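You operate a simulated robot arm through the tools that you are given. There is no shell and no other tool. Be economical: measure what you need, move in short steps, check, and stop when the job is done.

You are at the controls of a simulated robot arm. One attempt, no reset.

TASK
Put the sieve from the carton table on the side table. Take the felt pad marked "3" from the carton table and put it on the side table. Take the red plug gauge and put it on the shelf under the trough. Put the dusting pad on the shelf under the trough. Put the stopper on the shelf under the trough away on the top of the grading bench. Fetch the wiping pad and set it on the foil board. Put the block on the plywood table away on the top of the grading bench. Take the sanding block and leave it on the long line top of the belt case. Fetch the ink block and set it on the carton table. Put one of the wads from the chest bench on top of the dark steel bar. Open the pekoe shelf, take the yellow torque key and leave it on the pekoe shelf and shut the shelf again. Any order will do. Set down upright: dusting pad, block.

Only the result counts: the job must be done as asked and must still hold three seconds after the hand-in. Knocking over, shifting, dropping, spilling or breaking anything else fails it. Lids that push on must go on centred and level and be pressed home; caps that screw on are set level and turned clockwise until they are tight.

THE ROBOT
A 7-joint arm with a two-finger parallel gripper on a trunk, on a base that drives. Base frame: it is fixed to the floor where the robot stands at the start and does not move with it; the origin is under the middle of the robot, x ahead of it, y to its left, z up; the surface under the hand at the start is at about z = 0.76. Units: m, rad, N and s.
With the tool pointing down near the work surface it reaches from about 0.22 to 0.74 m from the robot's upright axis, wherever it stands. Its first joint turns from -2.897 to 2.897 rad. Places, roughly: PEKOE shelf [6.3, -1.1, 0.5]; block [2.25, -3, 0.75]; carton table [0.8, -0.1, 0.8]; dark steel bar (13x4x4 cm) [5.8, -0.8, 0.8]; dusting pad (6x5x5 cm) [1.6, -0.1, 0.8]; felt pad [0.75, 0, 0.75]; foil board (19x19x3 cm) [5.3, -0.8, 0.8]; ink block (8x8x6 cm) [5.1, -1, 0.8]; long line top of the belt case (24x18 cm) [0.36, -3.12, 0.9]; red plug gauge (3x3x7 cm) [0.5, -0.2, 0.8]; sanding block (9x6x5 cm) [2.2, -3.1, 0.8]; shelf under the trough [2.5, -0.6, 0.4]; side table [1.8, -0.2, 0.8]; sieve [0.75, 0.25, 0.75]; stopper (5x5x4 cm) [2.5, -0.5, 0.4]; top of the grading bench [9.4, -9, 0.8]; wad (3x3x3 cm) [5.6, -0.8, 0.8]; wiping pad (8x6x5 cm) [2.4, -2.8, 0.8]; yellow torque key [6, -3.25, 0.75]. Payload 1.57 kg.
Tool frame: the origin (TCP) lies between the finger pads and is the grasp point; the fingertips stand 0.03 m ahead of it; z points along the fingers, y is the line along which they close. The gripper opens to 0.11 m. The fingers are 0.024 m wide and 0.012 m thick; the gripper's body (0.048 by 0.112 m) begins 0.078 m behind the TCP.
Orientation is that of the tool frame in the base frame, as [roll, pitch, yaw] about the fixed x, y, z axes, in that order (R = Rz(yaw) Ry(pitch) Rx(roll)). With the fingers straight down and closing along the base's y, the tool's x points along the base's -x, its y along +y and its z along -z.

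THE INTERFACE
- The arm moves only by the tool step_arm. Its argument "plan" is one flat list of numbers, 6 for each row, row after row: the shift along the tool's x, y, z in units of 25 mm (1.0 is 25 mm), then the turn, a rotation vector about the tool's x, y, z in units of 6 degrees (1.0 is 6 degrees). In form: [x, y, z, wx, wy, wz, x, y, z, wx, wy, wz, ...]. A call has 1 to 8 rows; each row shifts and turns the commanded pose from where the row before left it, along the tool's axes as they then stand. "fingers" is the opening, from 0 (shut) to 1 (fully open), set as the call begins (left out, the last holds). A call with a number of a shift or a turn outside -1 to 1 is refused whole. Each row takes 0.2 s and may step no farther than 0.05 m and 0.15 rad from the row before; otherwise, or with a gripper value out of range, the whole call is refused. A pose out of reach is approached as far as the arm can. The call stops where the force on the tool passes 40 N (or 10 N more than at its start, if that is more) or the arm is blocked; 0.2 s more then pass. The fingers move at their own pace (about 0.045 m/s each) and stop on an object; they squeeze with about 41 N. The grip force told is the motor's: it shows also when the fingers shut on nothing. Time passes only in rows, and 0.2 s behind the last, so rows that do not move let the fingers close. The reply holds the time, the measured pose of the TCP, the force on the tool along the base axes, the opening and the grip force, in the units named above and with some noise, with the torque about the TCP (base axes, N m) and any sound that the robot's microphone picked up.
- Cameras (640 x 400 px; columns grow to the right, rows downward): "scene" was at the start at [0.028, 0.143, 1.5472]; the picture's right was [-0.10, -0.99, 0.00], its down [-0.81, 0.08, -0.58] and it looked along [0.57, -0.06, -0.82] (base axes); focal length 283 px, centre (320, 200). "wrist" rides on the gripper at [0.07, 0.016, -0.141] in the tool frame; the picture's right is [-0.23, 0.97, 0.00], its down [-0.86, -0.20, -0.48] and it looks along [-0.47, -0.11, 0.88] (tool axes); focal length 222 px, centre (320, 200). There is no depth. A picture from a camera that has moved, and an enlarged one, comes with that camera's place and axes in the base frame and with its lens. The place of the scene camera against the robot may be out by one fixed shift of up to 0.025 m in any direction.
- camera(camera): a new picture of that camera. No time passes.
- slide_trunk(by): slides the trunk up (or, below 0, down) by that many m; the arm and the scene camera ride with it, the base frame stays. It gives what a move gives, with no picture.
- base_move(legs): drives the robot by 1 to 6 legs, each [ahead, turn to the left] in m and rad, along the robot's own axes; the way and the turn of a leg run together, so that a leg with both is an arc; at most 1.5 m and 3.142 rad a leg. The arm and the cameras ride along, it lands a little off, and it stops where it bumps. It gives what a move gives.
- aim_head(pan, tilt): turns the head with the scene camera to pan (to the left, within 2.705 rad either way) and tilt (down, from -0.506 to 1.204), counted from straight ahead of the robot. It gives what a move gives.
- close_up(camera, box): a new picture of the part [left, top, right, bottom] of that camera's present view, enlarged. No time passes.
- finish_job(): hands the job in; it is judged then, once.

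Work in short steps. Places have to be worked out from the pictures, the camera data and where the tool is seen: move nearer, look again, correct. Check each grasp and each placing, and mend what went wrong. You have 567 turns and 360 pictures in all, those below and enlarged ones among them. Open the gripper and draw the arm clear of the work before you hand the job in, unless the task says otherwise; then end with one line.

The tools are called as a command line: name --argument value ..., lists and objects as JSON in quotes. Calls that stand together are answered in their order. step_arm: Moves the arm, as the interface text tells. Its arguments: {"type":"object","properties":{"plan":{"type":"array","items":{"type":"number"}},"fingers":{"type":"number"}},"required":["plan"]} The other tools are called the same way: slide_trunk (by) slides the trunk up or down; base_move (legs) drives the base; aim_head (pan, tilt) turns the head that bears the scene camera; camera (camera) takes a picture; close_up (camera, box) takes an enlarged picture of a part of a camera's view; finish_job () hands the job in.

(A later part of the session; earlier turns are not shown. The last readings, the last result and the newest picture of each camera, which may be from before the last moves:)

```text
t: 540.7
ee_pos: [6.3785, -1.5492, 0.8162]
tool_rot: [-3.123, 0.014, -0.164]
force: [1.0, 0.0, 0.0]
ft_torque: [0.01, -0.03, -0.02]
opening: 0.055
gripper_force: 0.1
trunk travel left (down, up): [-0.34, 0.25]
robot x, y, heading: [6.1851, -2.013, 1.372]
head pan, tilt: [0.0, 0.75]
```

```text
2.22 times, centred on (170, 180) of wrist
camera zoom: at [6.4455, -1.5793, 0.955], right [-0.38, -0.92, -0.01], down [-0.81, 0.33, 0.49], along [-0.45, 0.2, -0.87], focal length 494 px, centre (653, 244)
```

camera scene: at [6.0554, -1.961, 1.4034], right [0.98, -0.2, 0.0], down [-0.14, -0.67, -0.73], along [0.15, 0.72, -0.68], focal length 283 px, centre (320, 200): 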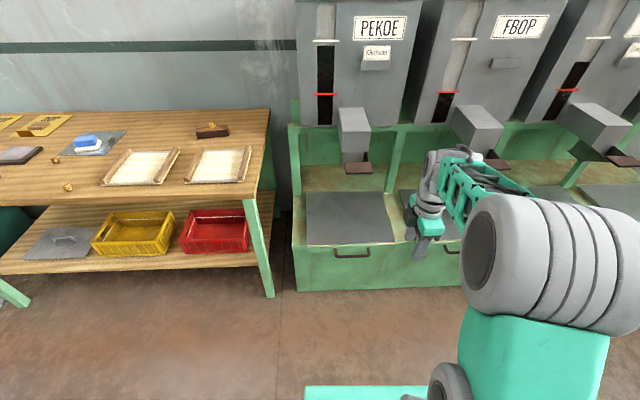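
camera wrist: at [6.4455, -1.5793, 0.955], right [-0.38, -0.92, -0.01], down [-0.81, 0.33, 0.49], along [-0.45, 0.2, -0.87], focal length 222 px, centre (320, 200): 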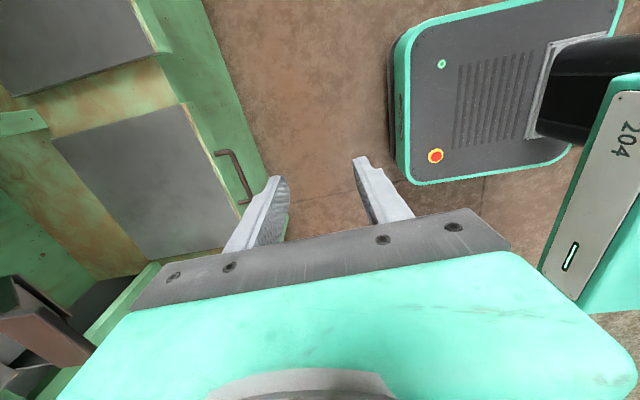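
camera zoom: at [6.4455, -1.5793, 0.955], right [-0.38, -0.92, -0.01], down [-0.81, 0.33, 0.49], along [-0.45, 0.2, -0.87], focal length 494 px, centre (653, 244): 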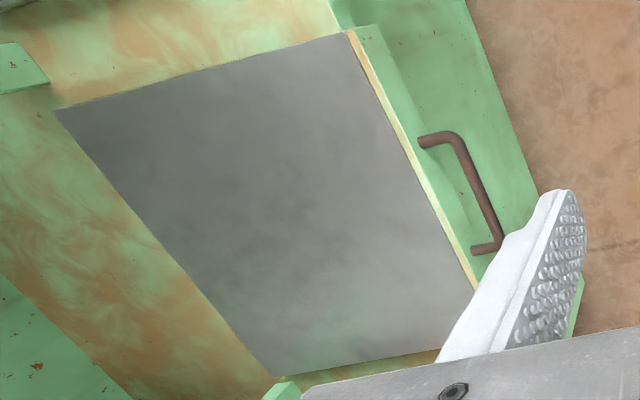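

It's a sliding board with a lip and a bar handle, bar centre about (6.322, -1.309, 0.456), yaw -0.165, the same as my tool. I'll straddle the bar from above: drive 0.1 m on, move over it, set a narrow opening.

base_move --legs '[[0.1, 0]]'

step_arm --plan '[-0.7, -0.84, 0, 0, 0, 0, -0.7, -0.84, 0, 0, 0, 0, -0.7, -0.84, 0, 0, 0, 0, -0.7, -0.84, 0, 0, 0, 0, -0.7, -0.84, 0, 0, 0, 0, -0.5, -0.84, 0, 0, 0, 0]' --fingers 0.36

camera --camera "wrist"

```text
t: 541.8
ee_pos: [6.3976, -1.4517, 0.8145]
tool_rot: [-3.123, 0.015, -0.164]
force: [0.4, -0.2, -0.7]
ft_torque: [0.0, 0.0, 0.0]
opening: 0.0549
gripper_force: 0.1
trunk travel left (down, up): [-0.34, 0.25]
robot x, y, heading: [6.2034, -1.9143, 1.366]
head pan, tilt: [0.0, 0.75]
```

```text
t: 543.2
ee_pos: [6.3207, -1.3116, 0.8175]
tool_rot: [-3.122, 0.013, -0.168]
force: [-0.4, -0.6, 0.2]
ft_torque: [-0.01, -0.01, 0.04]
opening: 0.0399
gripper_force: 0.1
trunk travel left (down, up): [-0.34, 0.25]
robot x, y, heading: [6.2038, -1.9109, 1.364]
head pan, tilt: [0.0, 0.75]
```

```text
234 pictures are left
camera wrist: at [6.3878, -1.341, 0.9597], right [-0.39, -0.92, -0.01], down [-0.8, 0.33, 0.49], along [-0.45, 0.2, -0.87], focal length 222 px, centre (320, 200)
```

wrist: 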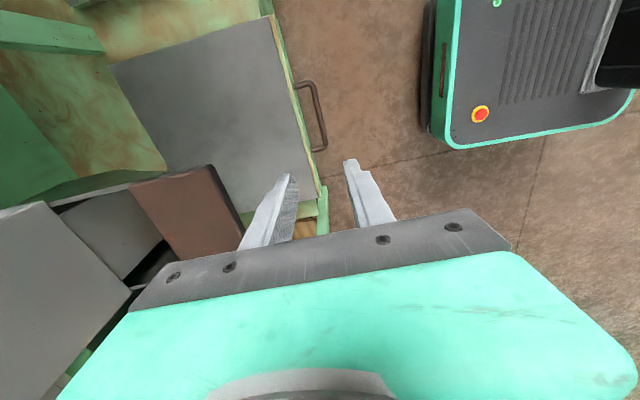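

The bar lines up. Before lowering I check the wrist's clearance to the brown chute.

aim_head --pan -0.1 --tilt 0.7

close_up --camera "scene" --box '[260, 80, 500, 300]'

```text
t: 543.9
ee_pos: [6.3205, -1.3103, 0.8203]
tool_rot: [-3.122, 0.013, -0.165]
force: [-0.1, -0.6, -0.8]
ft_torque: [0.0, -0.03, 0.03]
opening: 0.0396
gripper_force: 0.0
trunk travel left (down, up): [-0.34, 0.25]
robot x, y, heading: [6.2069, -1.9138, 1.363]
head pan, tilt: [-0.099, 0.7]
```

```text
1.82 times, centred on (380, 190) of scene
camera zoom: at [6.0843, -1.8634, 1.4076], right [0.95, -0.3, 0.0], down [-0.19, -0.61, -0.76], along [0.23, 0.73, -0.64], focal length 514 px, centre (211, 218)
```

zoom: 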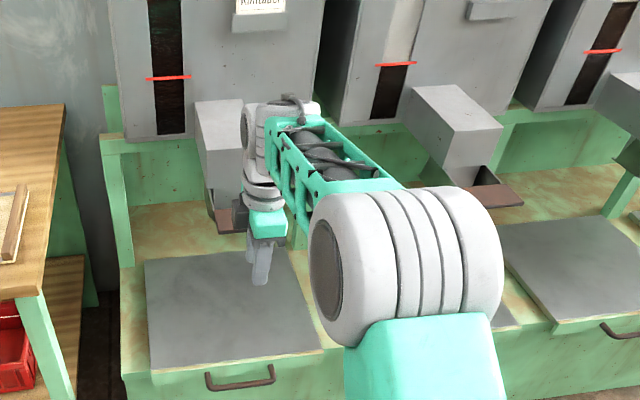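

To keep the wrist well away from the chute, I tilt the tool 24° (wrist toward me), then lower the trunk.

step_arm --plan '[0, 0, 0, 1, 0, 0, 0, 0, 0, 1, 0, 0, 0, 0, 0, 1, 0, 0, 0, 0, 0, 1, 0, 0]' --fingers 0.33

slide_trunk --by -0.27

camera --camera "wrist"

camera --camera "scene"

```text
t: 544.9
ee_pos: [6.3207, -1.3112, 0.8182]
tool_rot: [-2.703, 0.016, -0.165]
force: [0.0, 1.2, -1.1]
ft_torque: [0.01, -0.03, -0.01]
opening: 0.0361
gripper_force: 0.1
trunk travel left (down, up): [-0.34, 0.25]
robot x, y, heading: [6.2062, -1.9147, 1.367]
head pan, tilt: [-0.099, 0.7]
```

```text
t: 547.6
ee_pos: [6.3203, -1.3111, 0.5487]
tool_rot: [-2.704, 0.013, -0.167]
force: [-0.8, -0.6, -0.2]
ft_torque: [-0.04, -0.03, -0.02]
opening: 0.0364
gripper_force: 0.1
trunk travel left (down, up): [-0.07, 0.52]
robot x, y, heading: [6.2043, -1.9126, 1.366]
head pan, tilt: [-0.099, 0.7]
```

```text
232 pictures are left
camera wrist: at [6.3788, -1.3962, 0.669], right [-0.38, -0.83, -0.41], down [-0.84, 0.12, 0.53], along [-0.39, 0.54, -0.74], focal length 222 px, centre (320, 200)
```

wrist: 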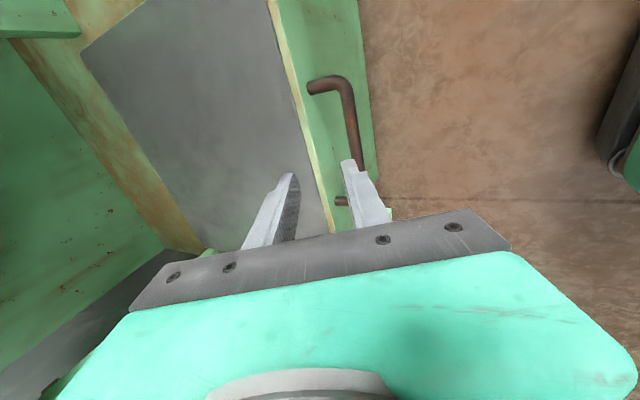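

```text
231 pictures are left
camera scene: at [6.0843, -1.8634, 1.1376], right [0.95, -0.3, 0.0], down [-0.19, -0.61, -0.76], along [0.23, 0.73, -0.64], focal length 283 px, centre (320, 200)
```

scene: 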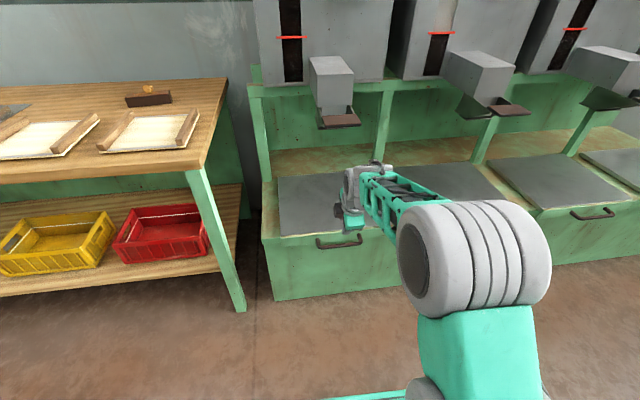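

The arm is low and clear. I first shift sideways in the tool frame, then advance along the fingers over the bar.

step_arm --plan '[0, 0.8, 0, 0, 0, 0, 0, 0.75, 0.25, 0, 0, 0]'

camera --camera "wrist"

```text
t: 548.2
ee_pos: [6.3148, -1.3441, 0.5276]
tool_rot: [-2.704, 0.012, -0.166]
force: [0.0, 0.3, -1.2]
ft_torque: [-0.03, 0.01, 0.01]
opening: 0.0363
gripper_force: 0.1
trunk travel left (down, up): [-0.07, 0.52]
robot x, y, heading: [6.2049, -1.9122, 1.367]
head pan, tilt: [-0.099, 0.7]
```

```text
230 pictures are left
camera wrist: at [6.3727, -1.4292, 0.6468], right [-0.38, -0.83, -0.41], down [-0.84, 0.12, 0.53], along [-0.39, 0.54, -0.74], focal length 222 px, centre (320, 200)
```

wrist: 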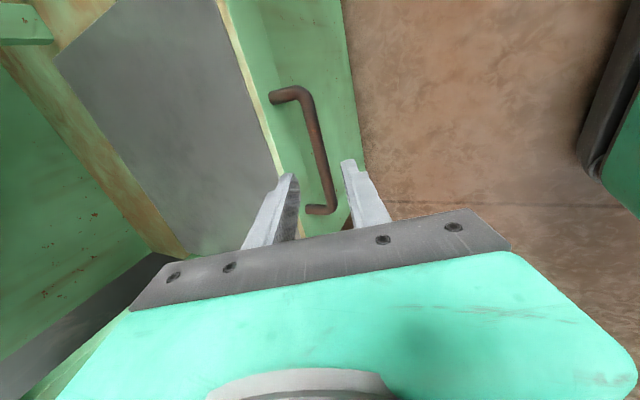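

The bar lies between the fingers. I advance 6 cm along the tool.

step_arm --plan '[0, 0, 0.8, 0, 0, 0, 0, 0, 0.8, 0, 0, 0, 0, 0, 0.7, 0, 0, 0]'

camera --camera "wrist"

```text
t: 549.0
ee_pos: [6.3175, -1.3193, 0.4747]
tool_rot: [-2.704, 0.012, -0.167]
force: [-0.3, 0.0, -0.1]
ft_torque: [0.03, 0.0, 0.02]
opening: 0.0363
gripper_force: 0.0
trunk travel left (down, up): [-0.07, 0.52]
robot x, y, heading: [6.2048, -1.9131, 1.367]
head pan, tilt: [-0.099, 0.7]
```

```text
229 pictures are left
camera wrist: at [6.3756, -1.4042, 0.595], right [-0.38, -0.83, -0.41], down [-0.84, 0.12, 0.53], along [-0.39, 0.54, -0.74], focal length 222 px, centre (320, 200)
```

wrist: 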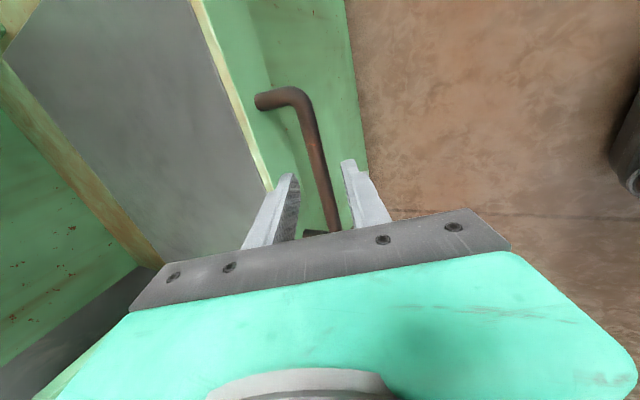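

The bar seems near the tips still. I go 1 cm deeper, then close.

step_arm --plan '[0, 0, 0.4, 0, 0, 0]'

step_arm --plan '[0, 0, 0, 0, 0, 0, 0, 0, 0, 0, 0, 0, 0, 0, 0, 0, 0, 0]' --fingers 0

camera --camera "wrist"

```text
t: 549.4
ee_pos: [6.3169, -1.3158, 0.4666]
tool_rot: [-2.703, 0.013, -0.167]
force: [-0.7, -0.7, 0.3]
ft_torque: [-0.01, -0.04, 0.01]
opening: 0.0363
gripper_force: 0.1
trunk travel left (down, up): [-0.07, 0.52]
robot x, y, heading: [6.2048, -1.9106, 1.364]
head pan, tilt: [-0.099, 0.7]
```

```text
t: 550.2
ee_pos: [6.3171, -1.3151, 0.4638]
tool_rot: [-2.706, 0.014, -0.166]
force: [0.6, -3.9, -1.4]
ft_torque: [-0.16, -0.23, 0.5]
opening: 0.0138
gripper_force: 28.2
trunk travel left (down, up): [-0.07, 0.52]
robot x, y, heading: [6.2073, -1.9133, 1.364]
head pan, tilt: [-0.099, 0.7]
```

```text
228 pictures are left
camera wrist: at [6.3763, -1.4004, 0.5856], right [-0.38, -0.83, -0.41], down [-0.84, 0.12, 0.53], along [-0.39, 0.54, -0.74], focal length 222 px, centre (320, 200)
```

wrist: 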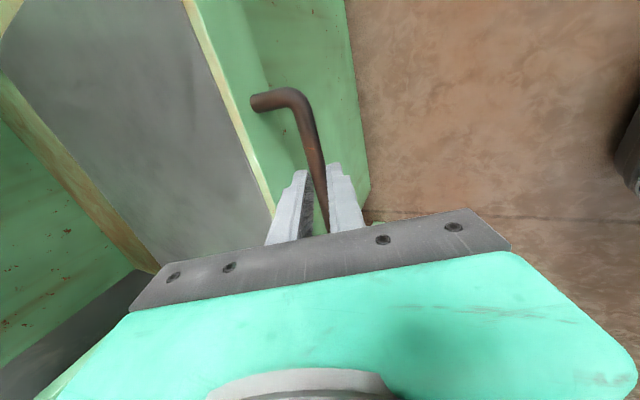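

The bar is gripped (14 mm). I pull by backing the base 0.1 m.

base_move --legs '[[-0.1, 0]]'

camera --camera "wrist"

```text
t: 551.4
ee_pos: [6.295, -1.4139, 0.4693]
tool_rot: [-2.698, 0.015, -0.161]
force: [-8.3, -1.1, 23.9]
ft_torque: [0.32, -0.14, 0.07]
opening: 0.0
gripper_force: 21.2
trunk travel left (down, up): [-0.07, 0.52]
robot x, y, heading: [6.1863, -2.0094, 1.37]
head pan, tilt: [-0.099, 0.7]
```

```text
227 pictures are left
camera wrist: at [6.3531, -1.4984, 0.5892], right [-0.37, -0.83, -0.42], down [-0.84, 0.11, 0.53], along [-0.4, 0.55, -0.74], focal length 222 px, centre (320, 200)
```

wrist: 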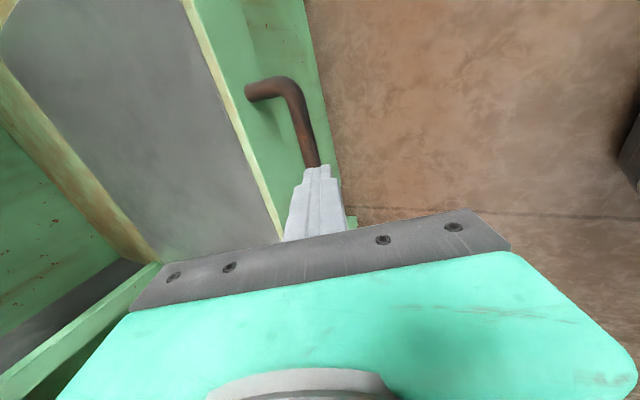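

The shelf came out some, but the grip slipped off the bar. I look, then regrip deeper.

step_arm --plan '[0, 0, -0.8, 0, 0, 0, 0, 0, -0.4, 0, 0, 0]'

step_arm --plan '[0, 0, 0, 0, 0, 0, 0, 0, 0, 0, 0, 0]' --fingers 0.33

camera --camera "wrist"

close_up --camera "scene" --box '[240, 120, 460, 310]'

```text
t: 552.0
ee_pos: [6.2923, -1.4257, 0.4955]
tool_rot: [-2.698, 0.017, -0.159]
force: [0.0, -1.2, 0.0]
ft_torque: [-0.03, 0.02, -0.03]
opening: 0.0
gripper_force: 21.5
trunk travel left (down, up): [-0.07, 0.52]
robot x, y, heading: [6.1824, -2.0116, 1.371]
head pan, tilt: [-0.099, 0.7]
```

```text
t: 552.6
ee_pos: [6.2929, -1.4249, 0.4959]
tool_rot: [-2.699, 0.018, -0.16]
force: [-0.9, 0.2, -0.5]
ft_torque: [-0.01, 0.01, 0.0]
opening: 0.0362
gripper_force: 0.1
trunk travel left (down, up): [-0.07, 0.52]
robot x, y, heading: [6.1869, -2.0113, 1.363]
head pan, tilt: [-0.099, 0.7]
```

```text
226 pictures are left
camera wrist: at [6.3515, -1.5105, 0.6155], right [-0.37, -0.83, -0.41], down [-0.84, 0.11, 0.53], along [-0.4, 0.55, -0.74], focal length 222 px, centre (320, 200)
```

wrist: 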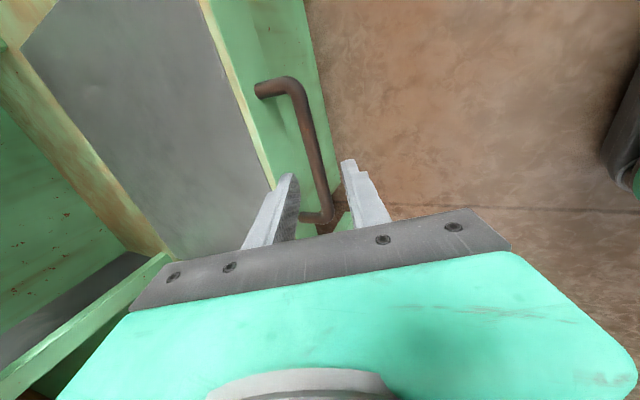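

```text
2.11 times, centred on (350, 215) of scene
camera zoom: at [6.0632, -1.9638, 1.1376], right [0.95, -0.3, 0.0], down [-0.19, -0.61, -0.76], along [0.23, 0.73, -0.64], focal length 596 px, centre (257, 168)
```

zoom: 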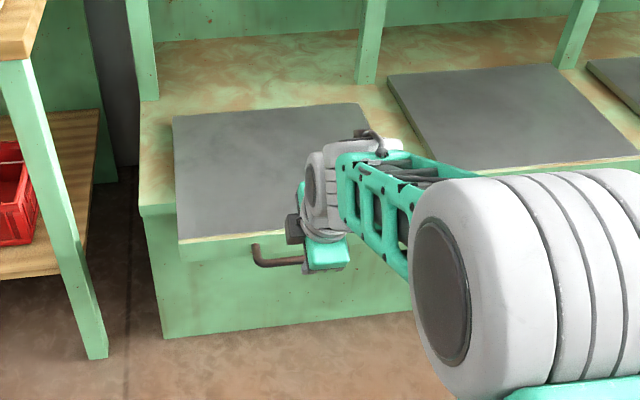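

The shelf slid out about 9 cm. Being farther from the chute now, I straighten the tool to vertical for a positive hook on the bar and regrip deeper.

step_arm --plan '[0, 0, -0.6, 0, 0, 0, 0, 0, -0.6, -1, 0, 0, 0, 0, 0, -1, 0, 0, 0, 0, 0, -1, 0, 0, 0, 0, 0, -1, 0, 0]'

camera --camera "wrist"

```text
t: 553.8
ee_pos: [6.292, -1.4381, 0.5236]
tool_rot: [-3.117, 0.018, -0.16]
force: [0.9, 0.1, 0.0]
ft_torque: [0.02, -0.01, -0.01]
opening: 0.0362
gripper_force: 0.0
trunk travel left (down, up): [-0.07, 0.52]
robot x, y, heading: [6.1867, -2.0148, 1.37]
head pan, tilt: [-0.099, 0.7]
```

```text
224 pictures are left
camera wrist: at [6.3591, -1.4686, 0.6633], right [-0.38, -0.92, -0.02], down [-0.81, 0.32, 0.5], along [-0.45, 0.21, -0.87], focal length 222 px, centre (320, 200)
```

wrist: 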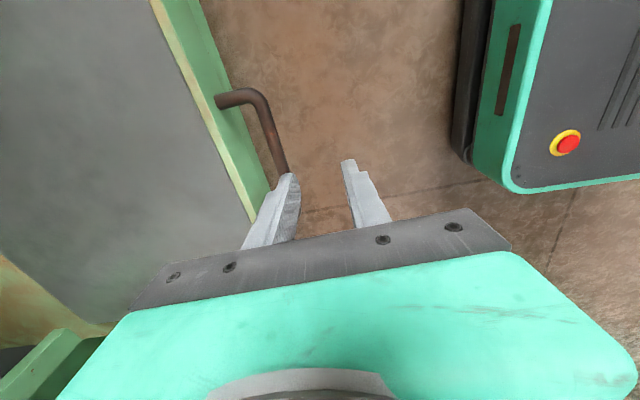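

step_arm --plan '[0, -0.8, 0, 0, 0, 0, 0, -0.75, 0.5, 0, 0, 0]' --fingers 0.28

camera --camera "wrist"

```text
t: 554.4
ee_pos: [6.299, -1.3979, 0.5099]
tool_rot: [-3.115, 0.017, -0.159]
force: [0.1, 0.3, 0.3]
ft_torque: [0.04, 0.03, 0.01]
opening: 0.0308
gripper_force: 0.0
trunk travel left (down, up): [-0.07, 0.52]
robot x, y, heading: [6.1846, -2.013, 1.366]
head pan, tilt: [-0.099, 0.7]
```

```text
223 pictures are left
camera wrist: at [6.3668, -1.429, 0.6511], right [-0.38, -0.92, -0.02], down [-0.81, 0.32, 0.5], along [-0.45, 0.21, -0.87], focal length 222 px, centre (320, 200)
```

wrist: 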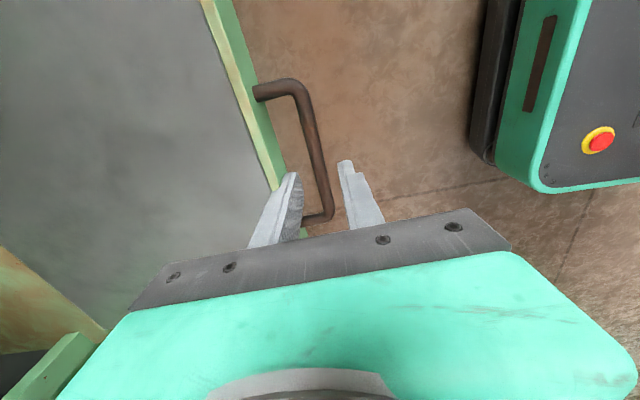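

Well centred. I lower 5.6 cm and close.

step_arm --plan '[0, 0, 0.8, 0, 0, 0, 0, 0, 0.8, 0, 0, 0, 0, 0, 0.65, 0, 0, 0]'

step_arm --plan '[0, 0, 0, 0, 0, 0, 0, 0, 0, 0, 0, 0, 0, 0, 0, 0, 0, 0]' --fingers 0

camera --camera "wrist"

```text
t: 555.2
ee_pos: [6.297, -1.3965, 0.4539]
tool_rot: [-3.115, 0.017, -0.159]
force: [-0.9, -0.7, 0.3]
ft_torque: [-0.01, -0.06, 0.04]
opening: 0.0309
gripper_force: 0.0
trunk travel left (down, up): [-0.07, 0.52]
robot x, y, heading: [6.1866, -2.0138, 1.363]
head pan, tilt: [-0.099, 0.7]
```

```text
t: 556.0
ee_pos: [6.2973, -1.397, 0.4536]
tool_rot: [-3.118, 0.017, -0.16]
force: [0.1, 1.6, 0.7]
ft_torque: [0.06, -0.04, -0.21]
opening: 0.0138
gripper_force: 30.1
trunk travel left (down, up): [-0.07, 0.52]
robot x, y, heading: [6.1855, -2.0088, 1.369]
head pan, tilt: [-0.099, 0.7]
```

```text
222 pictures are left
camera wrist: at [6.3649, -1.4278, 0.5937], right [-0.38, -0.92, -0.02], down [-0.81, 0.32, 0.5], along [-0.45, 0.21, -0.87], focal length 222 px, centre (320, 200)
```

wrist: 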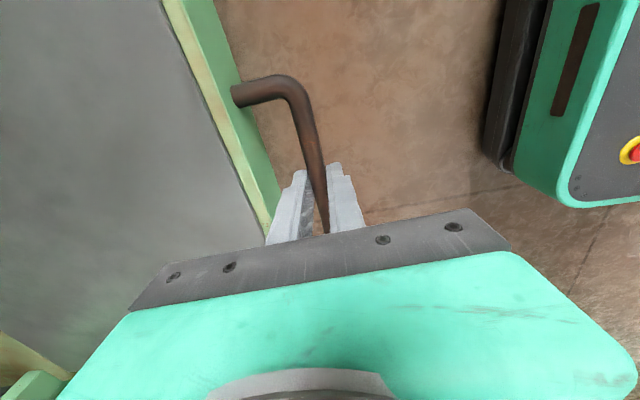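

Good hook on the bar. I pull another 0.17 m in two legs.

base_move --legs '[[-0.09, 0], [-0.09, 0]]'

camera --camera "scene"

camera --camera "wrist"

```text
t: 558.0
ee_pos: [6.2602, -1.5674, 0.455]
tool_rot: [-3.1, 0.017, -0.158]
force: [0.7, 5.9, -6.3]
ft_torque: [0.13, -0.04, -0.35]
opening: 0.0139
gripper_force: 30.2
trunk travel left (down, up): [-0.07, 0.52]
robot x, y, heading: [6.1501, -2.1895, 1.37]
head pan, tilt: [-0.099, 0.7]
stopped in leg 2: the force on the tool passed its limit at 48 N (the readings are from after the stop); the commanded pose is now the measured one
```

```text
221 pictures are left
camera scene: at [6.0273, -2.1392, 1.1376], right [0.96, -0.3, 0.0], down [-0.19, -0.62, -0.76], along [0.23, 0.73, -0.64], focal length 283 px, centre (320, 200)
```

scene: 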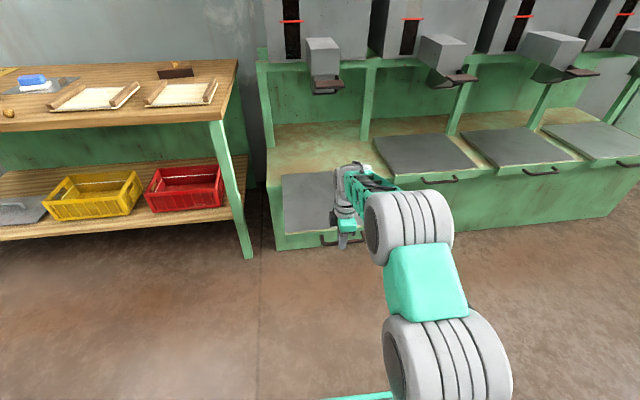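

```text
220 pictures are left
camera wrist: at [6.3283, -1.6005, 0.5945], right [-0.38, -0.92, -0.04], down [-0.81, 0.31, 0.5], along [-0.45, 0.22, -0.86], focal length 222 px, centre (320, 200)
```

wrist: 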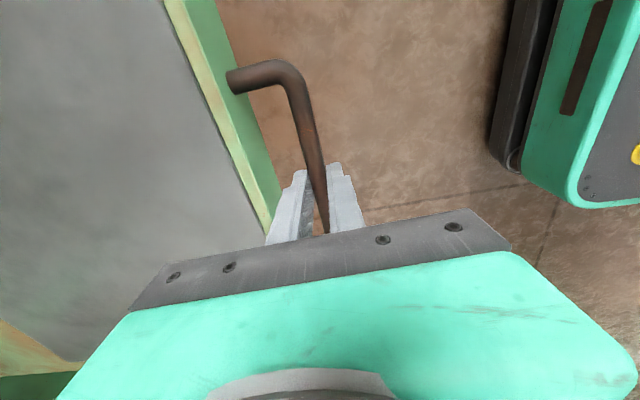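

The shelf is out to its stop (about 26 cm in all). I release the handle and lift clear.

step_arm --plan '[0, 0, 0, 0, 0, 0, 0, 0, 0, 0, 0, 0]' --fingers 0.28

step_arm --plan '[0, 0, -0.7, 0, 0, 0, 0, 0, -1, 0, 0, 0, 0, 0, -1, 0, 0, 0, 0, 0, -1, 0, 0, 0, 0, 0, -1, 0, 0, 0]'

slide_trunk --by 0.4

camera --camera "wrist"

camera --camera "scene"

```text
t: 558.6
ee_pos: [6.2598, -1.5669, 0.4559]
tool_rot: [-3.101, 0.019, -0.156]
force: [1.1, -0.1, 0.1]
ft_torque: [0.01, 0.02, -0.01]
opening: 0.0307
gripper_force: 0.1
trunk travel left (down, up): [-0.07, 0.52]
robot x, y, heading: [6.1518, -2.1894, 1.371]
head pan, tilt: [-0.099, 0.7]
```

```text
t: 559.8
ee_pos: [6.2633, -1.5712, 0.5736]
tool_rot: [-3.1, 0.016, -0.158]
force: [0.3, -0.5, -0.3]
ft_torque: [-0.05, 0.0, 0.03]
opening: 0.0308
gripper_force: 0.0
trunk travel left (down, up): [-0.07, 0.52]
robot x, y, heading: [6.1477, -2.1888, 1.369]
head pan, tilt: [-0.099, 0.7]
```

```text
t: 563.6
ee_pos: [6.2607, -1.5717, 0.9739]
tool_rot: [-3.101, 0.018, -0.159]
force: [0.3, 0.1, -0.1]
ft_torque: [0.0, 0.0, 0.02]
opening: 0.0307
gripper_force: 0.1
trunk travel left (down, up): [-0.47, 0.12]
robot x, y, heading: [6.1466, -2.187, 1.372]
head pan, tilt: [-0.099, 0.7]
```

```text
219 pictures are left
camera wrist: at [6.3297, -1.6052, 1.1127], right [-0.38, -0.93, -0.04], down [-0.81, 0.31, 0.5], along [-0.45, 0.22, -0.86], focal length 222 px, centre (320, 200)
```

wrist: 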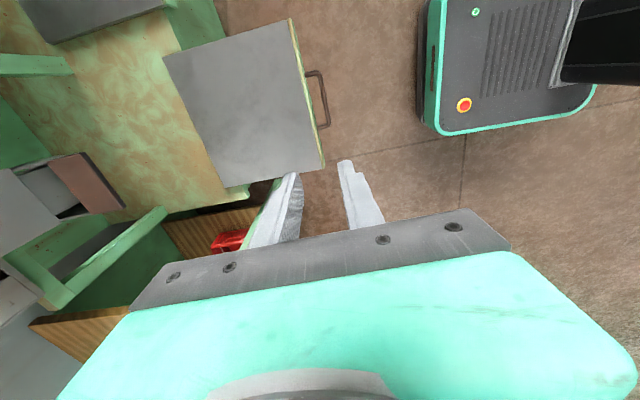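

```text
218 pictures are left
camera scene: at [6.0271, -2.1399, 1.5376], right [0.96, -0.3, 0.0], down [-0.19, -0.62, -0.76], along [0.23, 0.73, -0.64], focal length 283 px, centre (320, 200)
```

scene: 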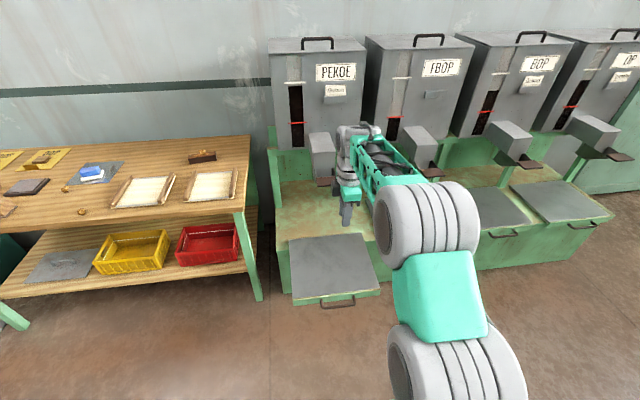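

The shelf is open. I turn round to face south, toward the small table with the torque key.

base_move --legs '[[0, -2.94]]'

aim_head --pan 0.0 --tilt 0.65

camera --camera "scene"

camera --camera "wrist"

```text
t: 570.8
ee_pos: [6.1788, -2.8142, 0.9739]
tool_rot: [-3.1, 0.017, -3.07]
force: [-0.4, 0.2, 0.4]
ft_torque: [0.01, 0.01, 0.01]
opening: 0.0309
gripper_force: 0.1
trunk travel left (down, up): [-0.47, 0.12]
robot x, y, heading: [6.1493, -2.1874, -1.542]
head pan, tilt: [-0.099, 0.7]
```

```text
t: 571.5
ee_pos: [6.1798, -2.8149, 0.9738]
tool_rot: [-3.1, 0.019, -3.072]
force: [0.4, -0.8, -0.5]
ft_torque: [-0.01, -0.01, 0.0]
opening: 0.0311
gripper_force: 0.1
trunk travel left (down, up): [-0.47, 0.12]
robot x, y, heading: [6.148, -2.1908, -1.541]
head pan, tilt: [0.0, 0.649]
```

```text
217 pictures are left
camera scene: at [6.3208, -2.2155, 1.5419], right [-1.0, -0.03, 0.0], down [-0.02, 0.6, -0.8], along [0.02, -0.8, -0.6], focal length 283 px, centre (320, 200)
```

scene: 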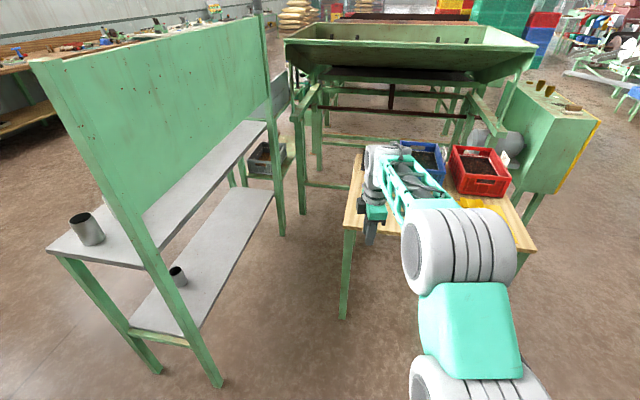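

```text
216 pictures are left
camera wrist: at [6.1068, -2.7977, 1.1127], right [0.16, 0.99, -0.04], down [0.86, -0.12, 0.5], along [0.49, -0.11, -0.86], focal length 222 px, centre (320, 200)
```

wrist: 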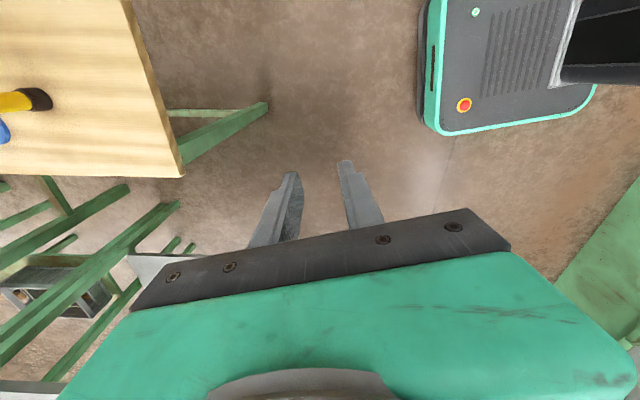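

The key's table has its front edge at y ≈ -3.05, and the yellow key's near end shows at about (6.07, -3.2). I drive closer, squaring up to the table.

base_move --legs '[[0.35, -0.2]]'

camera --camera "wrist"

aim_head --pan -0.3 --tilt 0.85

camera --camera "scene"

```text
t: 573.8
ee_pos: [6.0331, -3.1617, 0.9741]
tool_rot: [-3.1, 0.016, 3.015]
force: [-0.1, 0.2, 0.2]
ft_torque: [0.0, -0.03, -0.01]
opening: 0.0306
gripper_force: 0.0
trunk travel left (down, up): [-0.47, 0.12]
robot x, y, heading: [6.1227, -2.5439, -1.738]
head pan, tilt: [0.0, 0.649]
```

```text
215 pictures are left
camera wrist: at [5.9641, -3.1304, 1.1126], right [0.35, 0.94, -0.04], down [0.82, -0.28, 0.5], along [0.46, -0.2, -0.86], focal length 222 px, centre (320, 200)
```

wrist: 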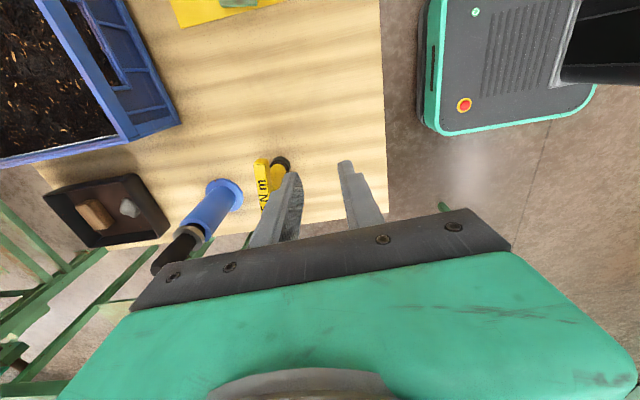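

```text
t: 574.6
ee_pos: [6.0326, -3.1608, 0.9726]
tool_rot: [-3.1, 0.018, 3.015]
force: [-0.6, -0.8, -0.3]
ft_torque: [-0.01, 0.0, 0.03]
opening: 0.0308
gripper_force: 0.0
trunk travel left (down, up): [-0.47, 0.12]
robot x, y, heading: [6.1223, -2.5402, -1.737]
head pan, tilt: [-0.3, 0.85]
```

```text
214 pictures are left
camera scene: at [6.2683, -2.5824, 1.5254], right [-0.89, 0.45, 0.0], down [0.34, 0.67, -0.66], along [-0.3, -0.59, -0.75], focal length 283 px, centre (320, 200)
```

scene: 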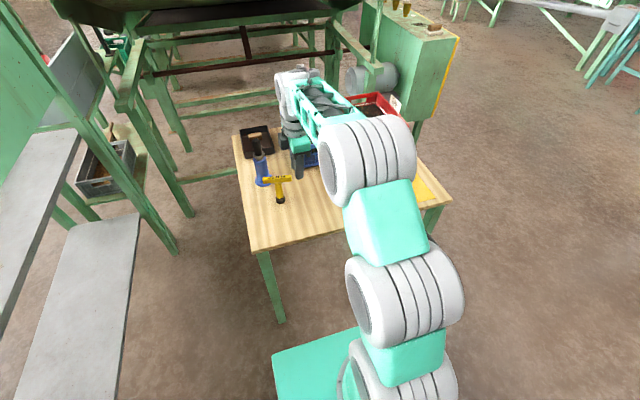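

close_up --camera "scene" --box '[230, 120, 350, 220]'

close_up --camera "wrist" --box '[160, 100, 340, 240]'

```text
4.00 times, centred on (290, 170) of scene
camera zoom: at [6.2683, -2.5824, 1.5254], right [-0.89, 0.45, 0.0], down [0.34, 0.67, -0.66], along [-0.3, -0.59, -0.75], focal length 1132 px, centre (440, 320)
```

zoom: 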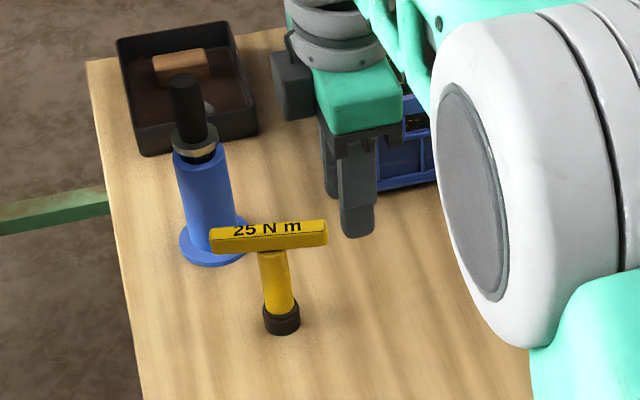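

```text
2.86 times, centred on (250, 170) of wrist
camera zoom: at [5.9642, -3.1303, 1.1127], right [0.35, 0.94, -0.04], down [0.82, -0.28, 0.5], along [0.46, -0.2, -0.86], focal length 635 px, centre (520, 286)
```

zoom: 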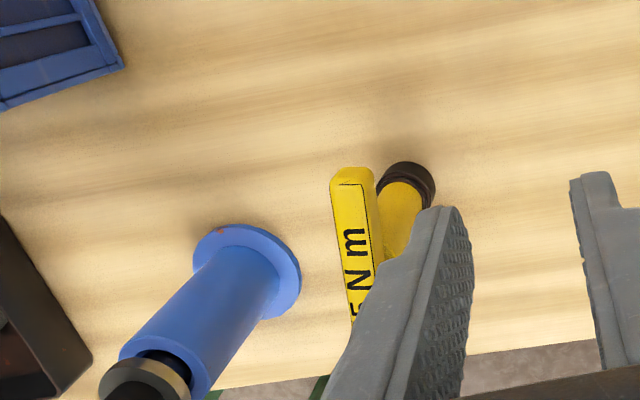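

The key is a yellow T-handle standing upright: bar top at z ≈ 0.90, bar yaw ≈ -0.39, centre near (6.055, -3.238). I rotate the tool to close across the bar, straighten the small roll error, and move over it.

step_arm --plan '[0, 0, 0, -0.4, 0, 1, 0, 0, 0, 0, 0, 1, 0, 0, 0, 0, 0, 0.5, -0.5, -0.62, 0, 0, 0, 0, -0.5, -0.62, 0, 0, 0, 0, -0.5, -0.62, 0, 0, 0, 0, -0.5, -0.62, 0, 0, 0, 0]' --fingers 0.5

camera --camera "wrist"

```text
t: 576.2
ee_pos: [6.0554, -3.2392, 0.9743]
tool_rot: [3.138, 0.017, 2.755]
force: [0.6, 0.0, 0.4]
ft_torque: [0.01, 0.02, 0.0]
opening: 0.0551
gripper_force: 0.1
trunk travel left (down, up): [-0.47, 0.12]
robot x, y, heading: [6.1278, -2.5411, -1.733]
head pan, tilt: [-0.3, 0.85]
```

```text
211 pictures are left
camera wrist: at [5.9952, -3.1968, 1.1145], right [0.58, 0.82, 0.01], down [0.71, -0.51, 0.49], along [0.41, -0.28, -0.87], focal length 222 px, centre (320, 200)
```

wrist: 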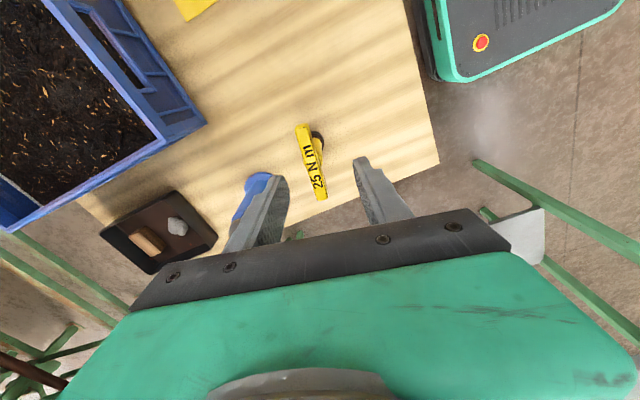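

The bar is parallel to the tool's x. I correct a few millimetres and lower the fingers around the bar.

step_arm --plan '[-0.2, -0.3, 0.9, 0, 0, 0, 0, 0, 0.9, 0, 0, 0, 0, 0, 0.9, 0, 0, 0, 0, 0, 0.6, 0, 0, 0]'

camera --camera "wrist"

```text
t: 577.2
ee_pos: [6.0586, -3.2471, 0.8902]
tool_rot: [3.136, 0.02, 2.754]
force: [-0.4, 0.1, 0.4]
ft_torque: [-0.02, 0.01, 0.01]
opening: 0.0547
gripper_force: 0.1
trunk travel left (down, up): [-0.47, 0.12]
robot x, y, heading: [6.1255, -2.5399, -1.737]
head pan, tilt: [-0.3, 0.85]
```

```text
210 pictures are left
camera wrist: at [5.9985, -3.2055, 1.031], right [0.58, 0.82, 0.01], down [0.71, -0.51, 0.49], along [0.41, -0.28, -0.87], focal length 222 px, centre (320, 200)
```

wrist: 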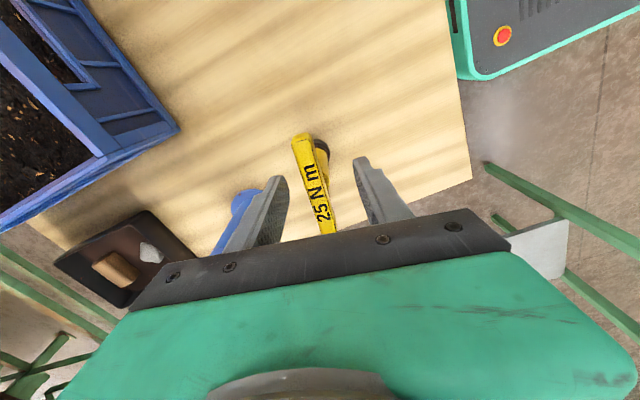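

The bar is at TCP depth. I lower 6 mm more and close.

step_arm --plan '[0, 0, 0.3, 0, 0, 0, 0, 0, 0, 0, 0, 0]'

step_arm --plan '[0, 0, 0, 0, 0, 0, 0, 0, 0, 0, 0, 0, 0, 0, 0, 0, 0, 0, 0, 0, 0, 0, 0, 0]' --fingers 0

step_arm --plan '[0, 0, -1, 0, 0, 0, 0, 0, -1, 0, 0, 0, 0, 0, -1, 0, 0, 0, 0, 0, -1, 0, 0, 0, 0, 0, -1, 0, 0, 0, 0, 0, -1, 0, 0, 0]'

camera --camera "wrist"

close_up --camera "scene" --box '[220, 60, 380, 220]'

```text
t: 577.8
ee_pos: [6.0595, -3.248, 0.8828]
tool_rot: [3.136, 0.018, 2.755]
force: [-0.5, 0.0, 0.3]
ft_torque: [0.01, -0.01, -0.03]
opening: 0.0548
gripper_force: 0.1
trunk travel left (down, up): [-0.47, 0.12]
robot x, y, heading: [6.1223, -2.5407, -1.738]
head pan, tilt: [-0.3, 0.85]
```

```text
t: 578.8
ee_pos: [6.059, -3.2489, 0.8849]
tool_rot: [3.138, 0.019, 2.755]
force: [-1.7, -1.4, 1.2]
ft_torque: [-0.16, 0.0, -0.05]
opening: 0.0169
gripper_force: 29.4
trunk travel left (down, up): [-0.47, 0.12]
robot x, y, heading: [6.1264, -2.5424, -1.736]
head pan, tilt: [-0.3, 0.85]
```

```text
t: 580.2
ee_pos: [6.0525, -3.2395, 1.0255]
tool_rot: [3.139, 0.0, 2.755]
force: [0.8, 0.6, -2.6]
ft_torque: [0.0, 0.07, 0.02]
opening: 0.0163
gripper_force: 32.3
out of reach, approached as far as the arm can: row 5, 6
trunk travel left (down, up): [-0.47, 0.12]
robot x, y, heading: [6.1242, -2.5411, -1.737]
head pan, tilt: [-0.3, 0.85]
```

```text
209 pictures are left
camera wrist: at [5.9938, -3.1986, 1.1675], right [0.58, 0.82, 0.0], down [0.72, -0.51, 0.48], along [0.39, -0.28, -0.88], focal length 222 px, centre (320, 200)
```

wrist: 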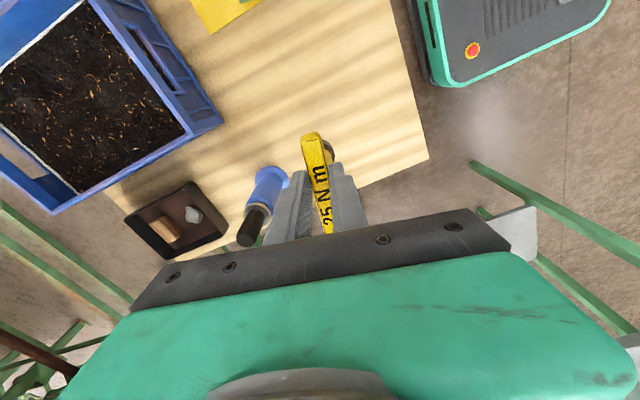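

```text
2.50 times, centred on (300, 140) of scene
camera zoom: at [6.2693, -2.5832, 1.5251], right [-0.89, 0.45, 0.0], down [0.34, 0.67, -0.66], along [-0.3, -0.59, -0.75], focal length 707 px, centre (370, 350)
```

zoom: 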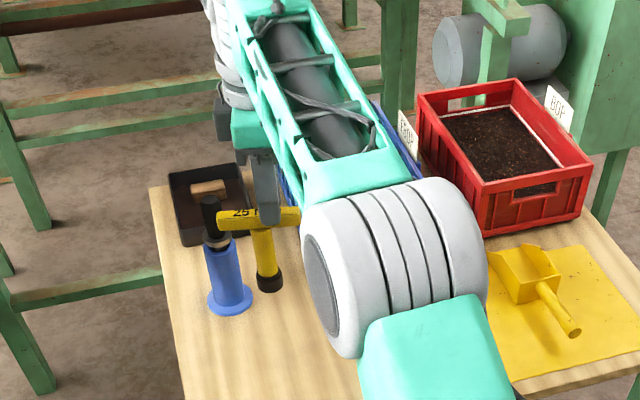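

The key is held by its T-bar. I back off and turn right (away from the rack) to face the open pekoe shelf.

base_move --legs '[[-0.35, 0], [0, -1.6], [0, -1.54]]'

aim_head --pan 0.0 --tilt 0.8

camera --camera "scene"

camera --camera "wrist"

```text
t: 589.9
ee_pos: [6.1961, -1.4983, 1.0267]
tool_rot: [-3.141, 0.0, -0.299]
force: [0.0, -0.4, -2.6]
ft_torque: [-0.03, -0.02, 0.01]
opening: 0.0166
gripper_force: 31.8
trunk travel left (down, up): [-0.47, 0.12]
robot x, y, heading: [6.1855, -2.1993, 1.493]
head pan, tilt: [-0.3, 0.85]
```

```text
t: 590.7
ee_pos: [6.1956, -1.4974, 1.0263]
tool_rot: [-3.141, 0.0, -0.298]
force: [0.7, 0.4, -2.5]
ft_torque: [-0.01, -0.04, -0.03]
opening: 0.0164
gripper_force: 31.9
trunk travel left (down, up): [-0.47, 0.12]
robot x, y, heading: [6.1799, -2.1978, 1.492]
head pan, tilt: [0.0, 0.799]
```

```text
207 pictures are left
camera scene: at [6.0463, -2.1705, 1.5293], right [1.0, -0.08, 0.0], down [-0.06, -0.71, -0.7], along [0.06, 0.69, -0.72], focal length 283 px, centre (320, 200)
```

scene: 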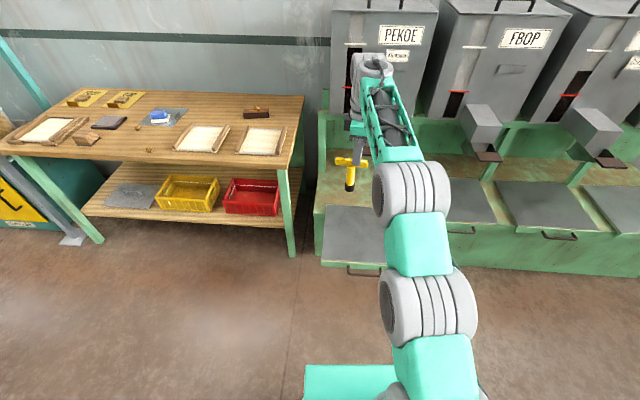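

```text
206 pictures are left
camera wrist: at [6.2578, -1.5335, 1.168], right [-0.5, -0.86, 0.0], down [-0.76, 0.44, 0.48], along [-0.41, 0.24, -0.88], focal length 222 px, centre (320, 200)
```

wrist: 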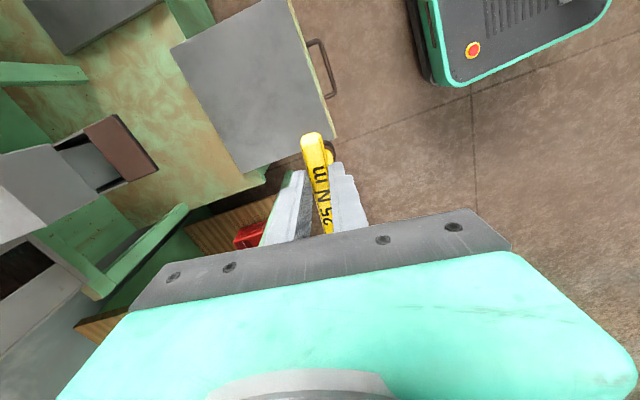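

The plate centre is at about (6.335, -1.377). I drive 7 cm on, move the key sideways over the plate, then lower the trunk.

base_move --legs '[[0.07, 0]]'

step_arm --plan '[0.84, -0.26, 0.3, 0, 0, 0, 0.84, -0.26, 0.3, 0, 0, 0, 0.84, -0.26, 0.3, 0, 0, 0, 0.84, -0.26, 0.3, 0, 0, 0, 0.84, -0.26, 0.3, 0, 0, 0]'

slide_trunk --by -0.35

camera --camera "wrist"

camera --camera "scene"

```text
t: 591.7
ee_pos: [6.2014, -1.4251, 1.026]
tool_rot: [3.14, -0.001, -0.3]
force: [-0.3, -0.2, -2.1]
ft_torque: [0.0, -0.04, -0.01]
opening: 0.0166
gripper_force: 31.7
trunk travel left (down, up): [-0.47, 0.12]
robot x, y, heading: [6.1867, -2.1299, 1.487]
head pan, tilt: [0.0, 0.799]
```

```text
t: 592.9
ee_pos: [6.3108, -1.4259, 0.9889]
tool_rot: [3.141, -0.002, -0.299]
force: [-0.1, 0.2, -2.4]
ft_torque: [-0.02, -0.08, 0.0]
opening: 0.0167
gripper_force: 31.7
trunk travel left (down, up): [-0.47, 0.12]
robot x, y, heading: [6.185, -2.129, 1.494]
head pan, tilt: [0.0, 0.799]
```

```text
t: 596.3
ee_pos: [6.3105, -1.4261, 0.6387]
tool_rot: [3.14, 0.0, -0.301]
force: [0.0, -0.1, -2.5]
ft_torque: [-0.03, -0.05, 0.01]
opening: 0.0165
gripper_force: 31.9
trunk travel left (down, up): [-0.12, 0.47]
robot x, y, heading: [6.1874, -2.1287, 1.49]
head pan, tilt: [0.0, 0.799]
```

```text
205 pictures are left
camera wrist: at [6.3724, -1.4611, 0.7804], right [-0.5, -0.86, 0.0], down [-0.76, 0.44, 0.48], along [-0.41, 0.24, -0.88], focal length 222 px, centre (320, 200)
```

wrist: 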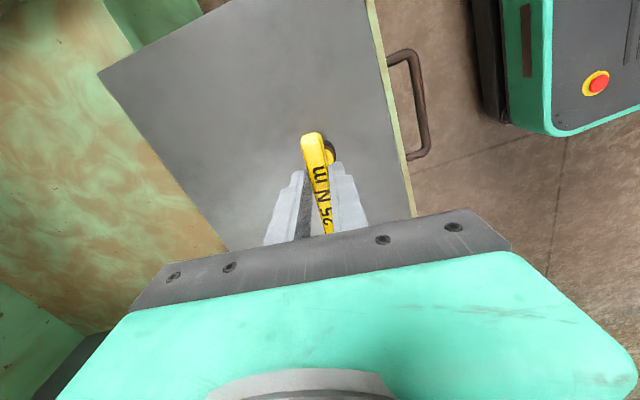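

```text
204 pictures are left
camera scene: at [6.0521, -2.0984, 1.1794], right [1.0, -0.08, 0.0], down [-0.06, -0.71, -0.7], along [0.06, 0.69, -0.72], focal length 283 px, centre (320, 200)
```

scene: 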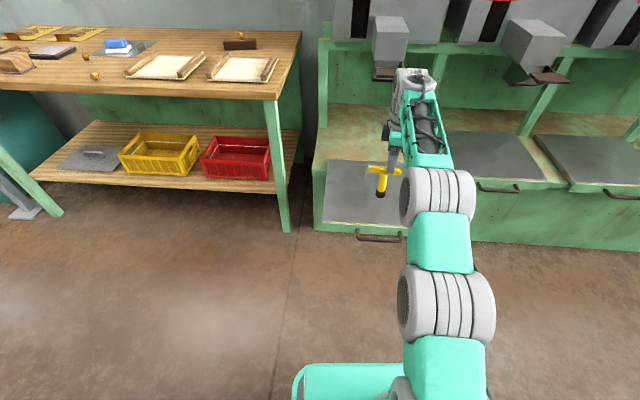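

Over the plate. I lower until it touches.

step_arm --plan '[0, 0, 0.5, 0, 0, 0, 0, 0, 0.4, 0, 0, 0, 0, 0, 0.3, 0, 0, 0]'

step_arm --plan '[0, 0, 0.25, 0, 0, 0, 0, 0, 0.25, 0, 0, 0, 0, 0, 0.2, 0, 0, 0]'

camera --camera "wrist"

```text
t: 597.1
ee_pos: [6.3106, -1.4256, 0.6083]
tool_rot: [3.139, -0.001, -0.3]
force: [0.1, -0.3, -3.4]
ft_torque: [-0.03, -0.04, 0.03]
opening: 0.0166
gripper_force: 32.4
trunk travel left (down, up): [-0.12, 0.47]
robot x, y, heading: [6.1849, -2.1268, 1.49]
head pan, tilt: [0.0, 0.799]
```

```text
t: 597.9
ee_pos: [6.3123, -1.4254, 0.5969]
tool_rot: [-3.134, 0.002, -0.303]
force: [3.8, 2.3, 27.2]
ft_torque: [-0.02, -0.03, 0.06]
opening: 0.0166
gripper_force: 31.8
trunk travel left (down, up): [-0.12, 0.47]
robot x, y, heading: [6.189, -2.1299, 1.49]
head pan, tilt: [0.0, 0.799]
```

```text
203 pictures are left
camera wrist: at [6.3735, -1.4621, 0.7379], right [-0.51, -0.86, -0.01], down [-0.76, 0.44, 0.48], along [-0.41, 0.25, -0.88], focal length 222 px, centre (320, 200)
```

wrist: 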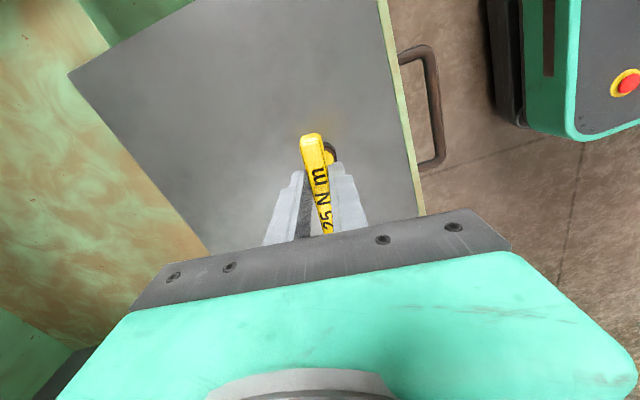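

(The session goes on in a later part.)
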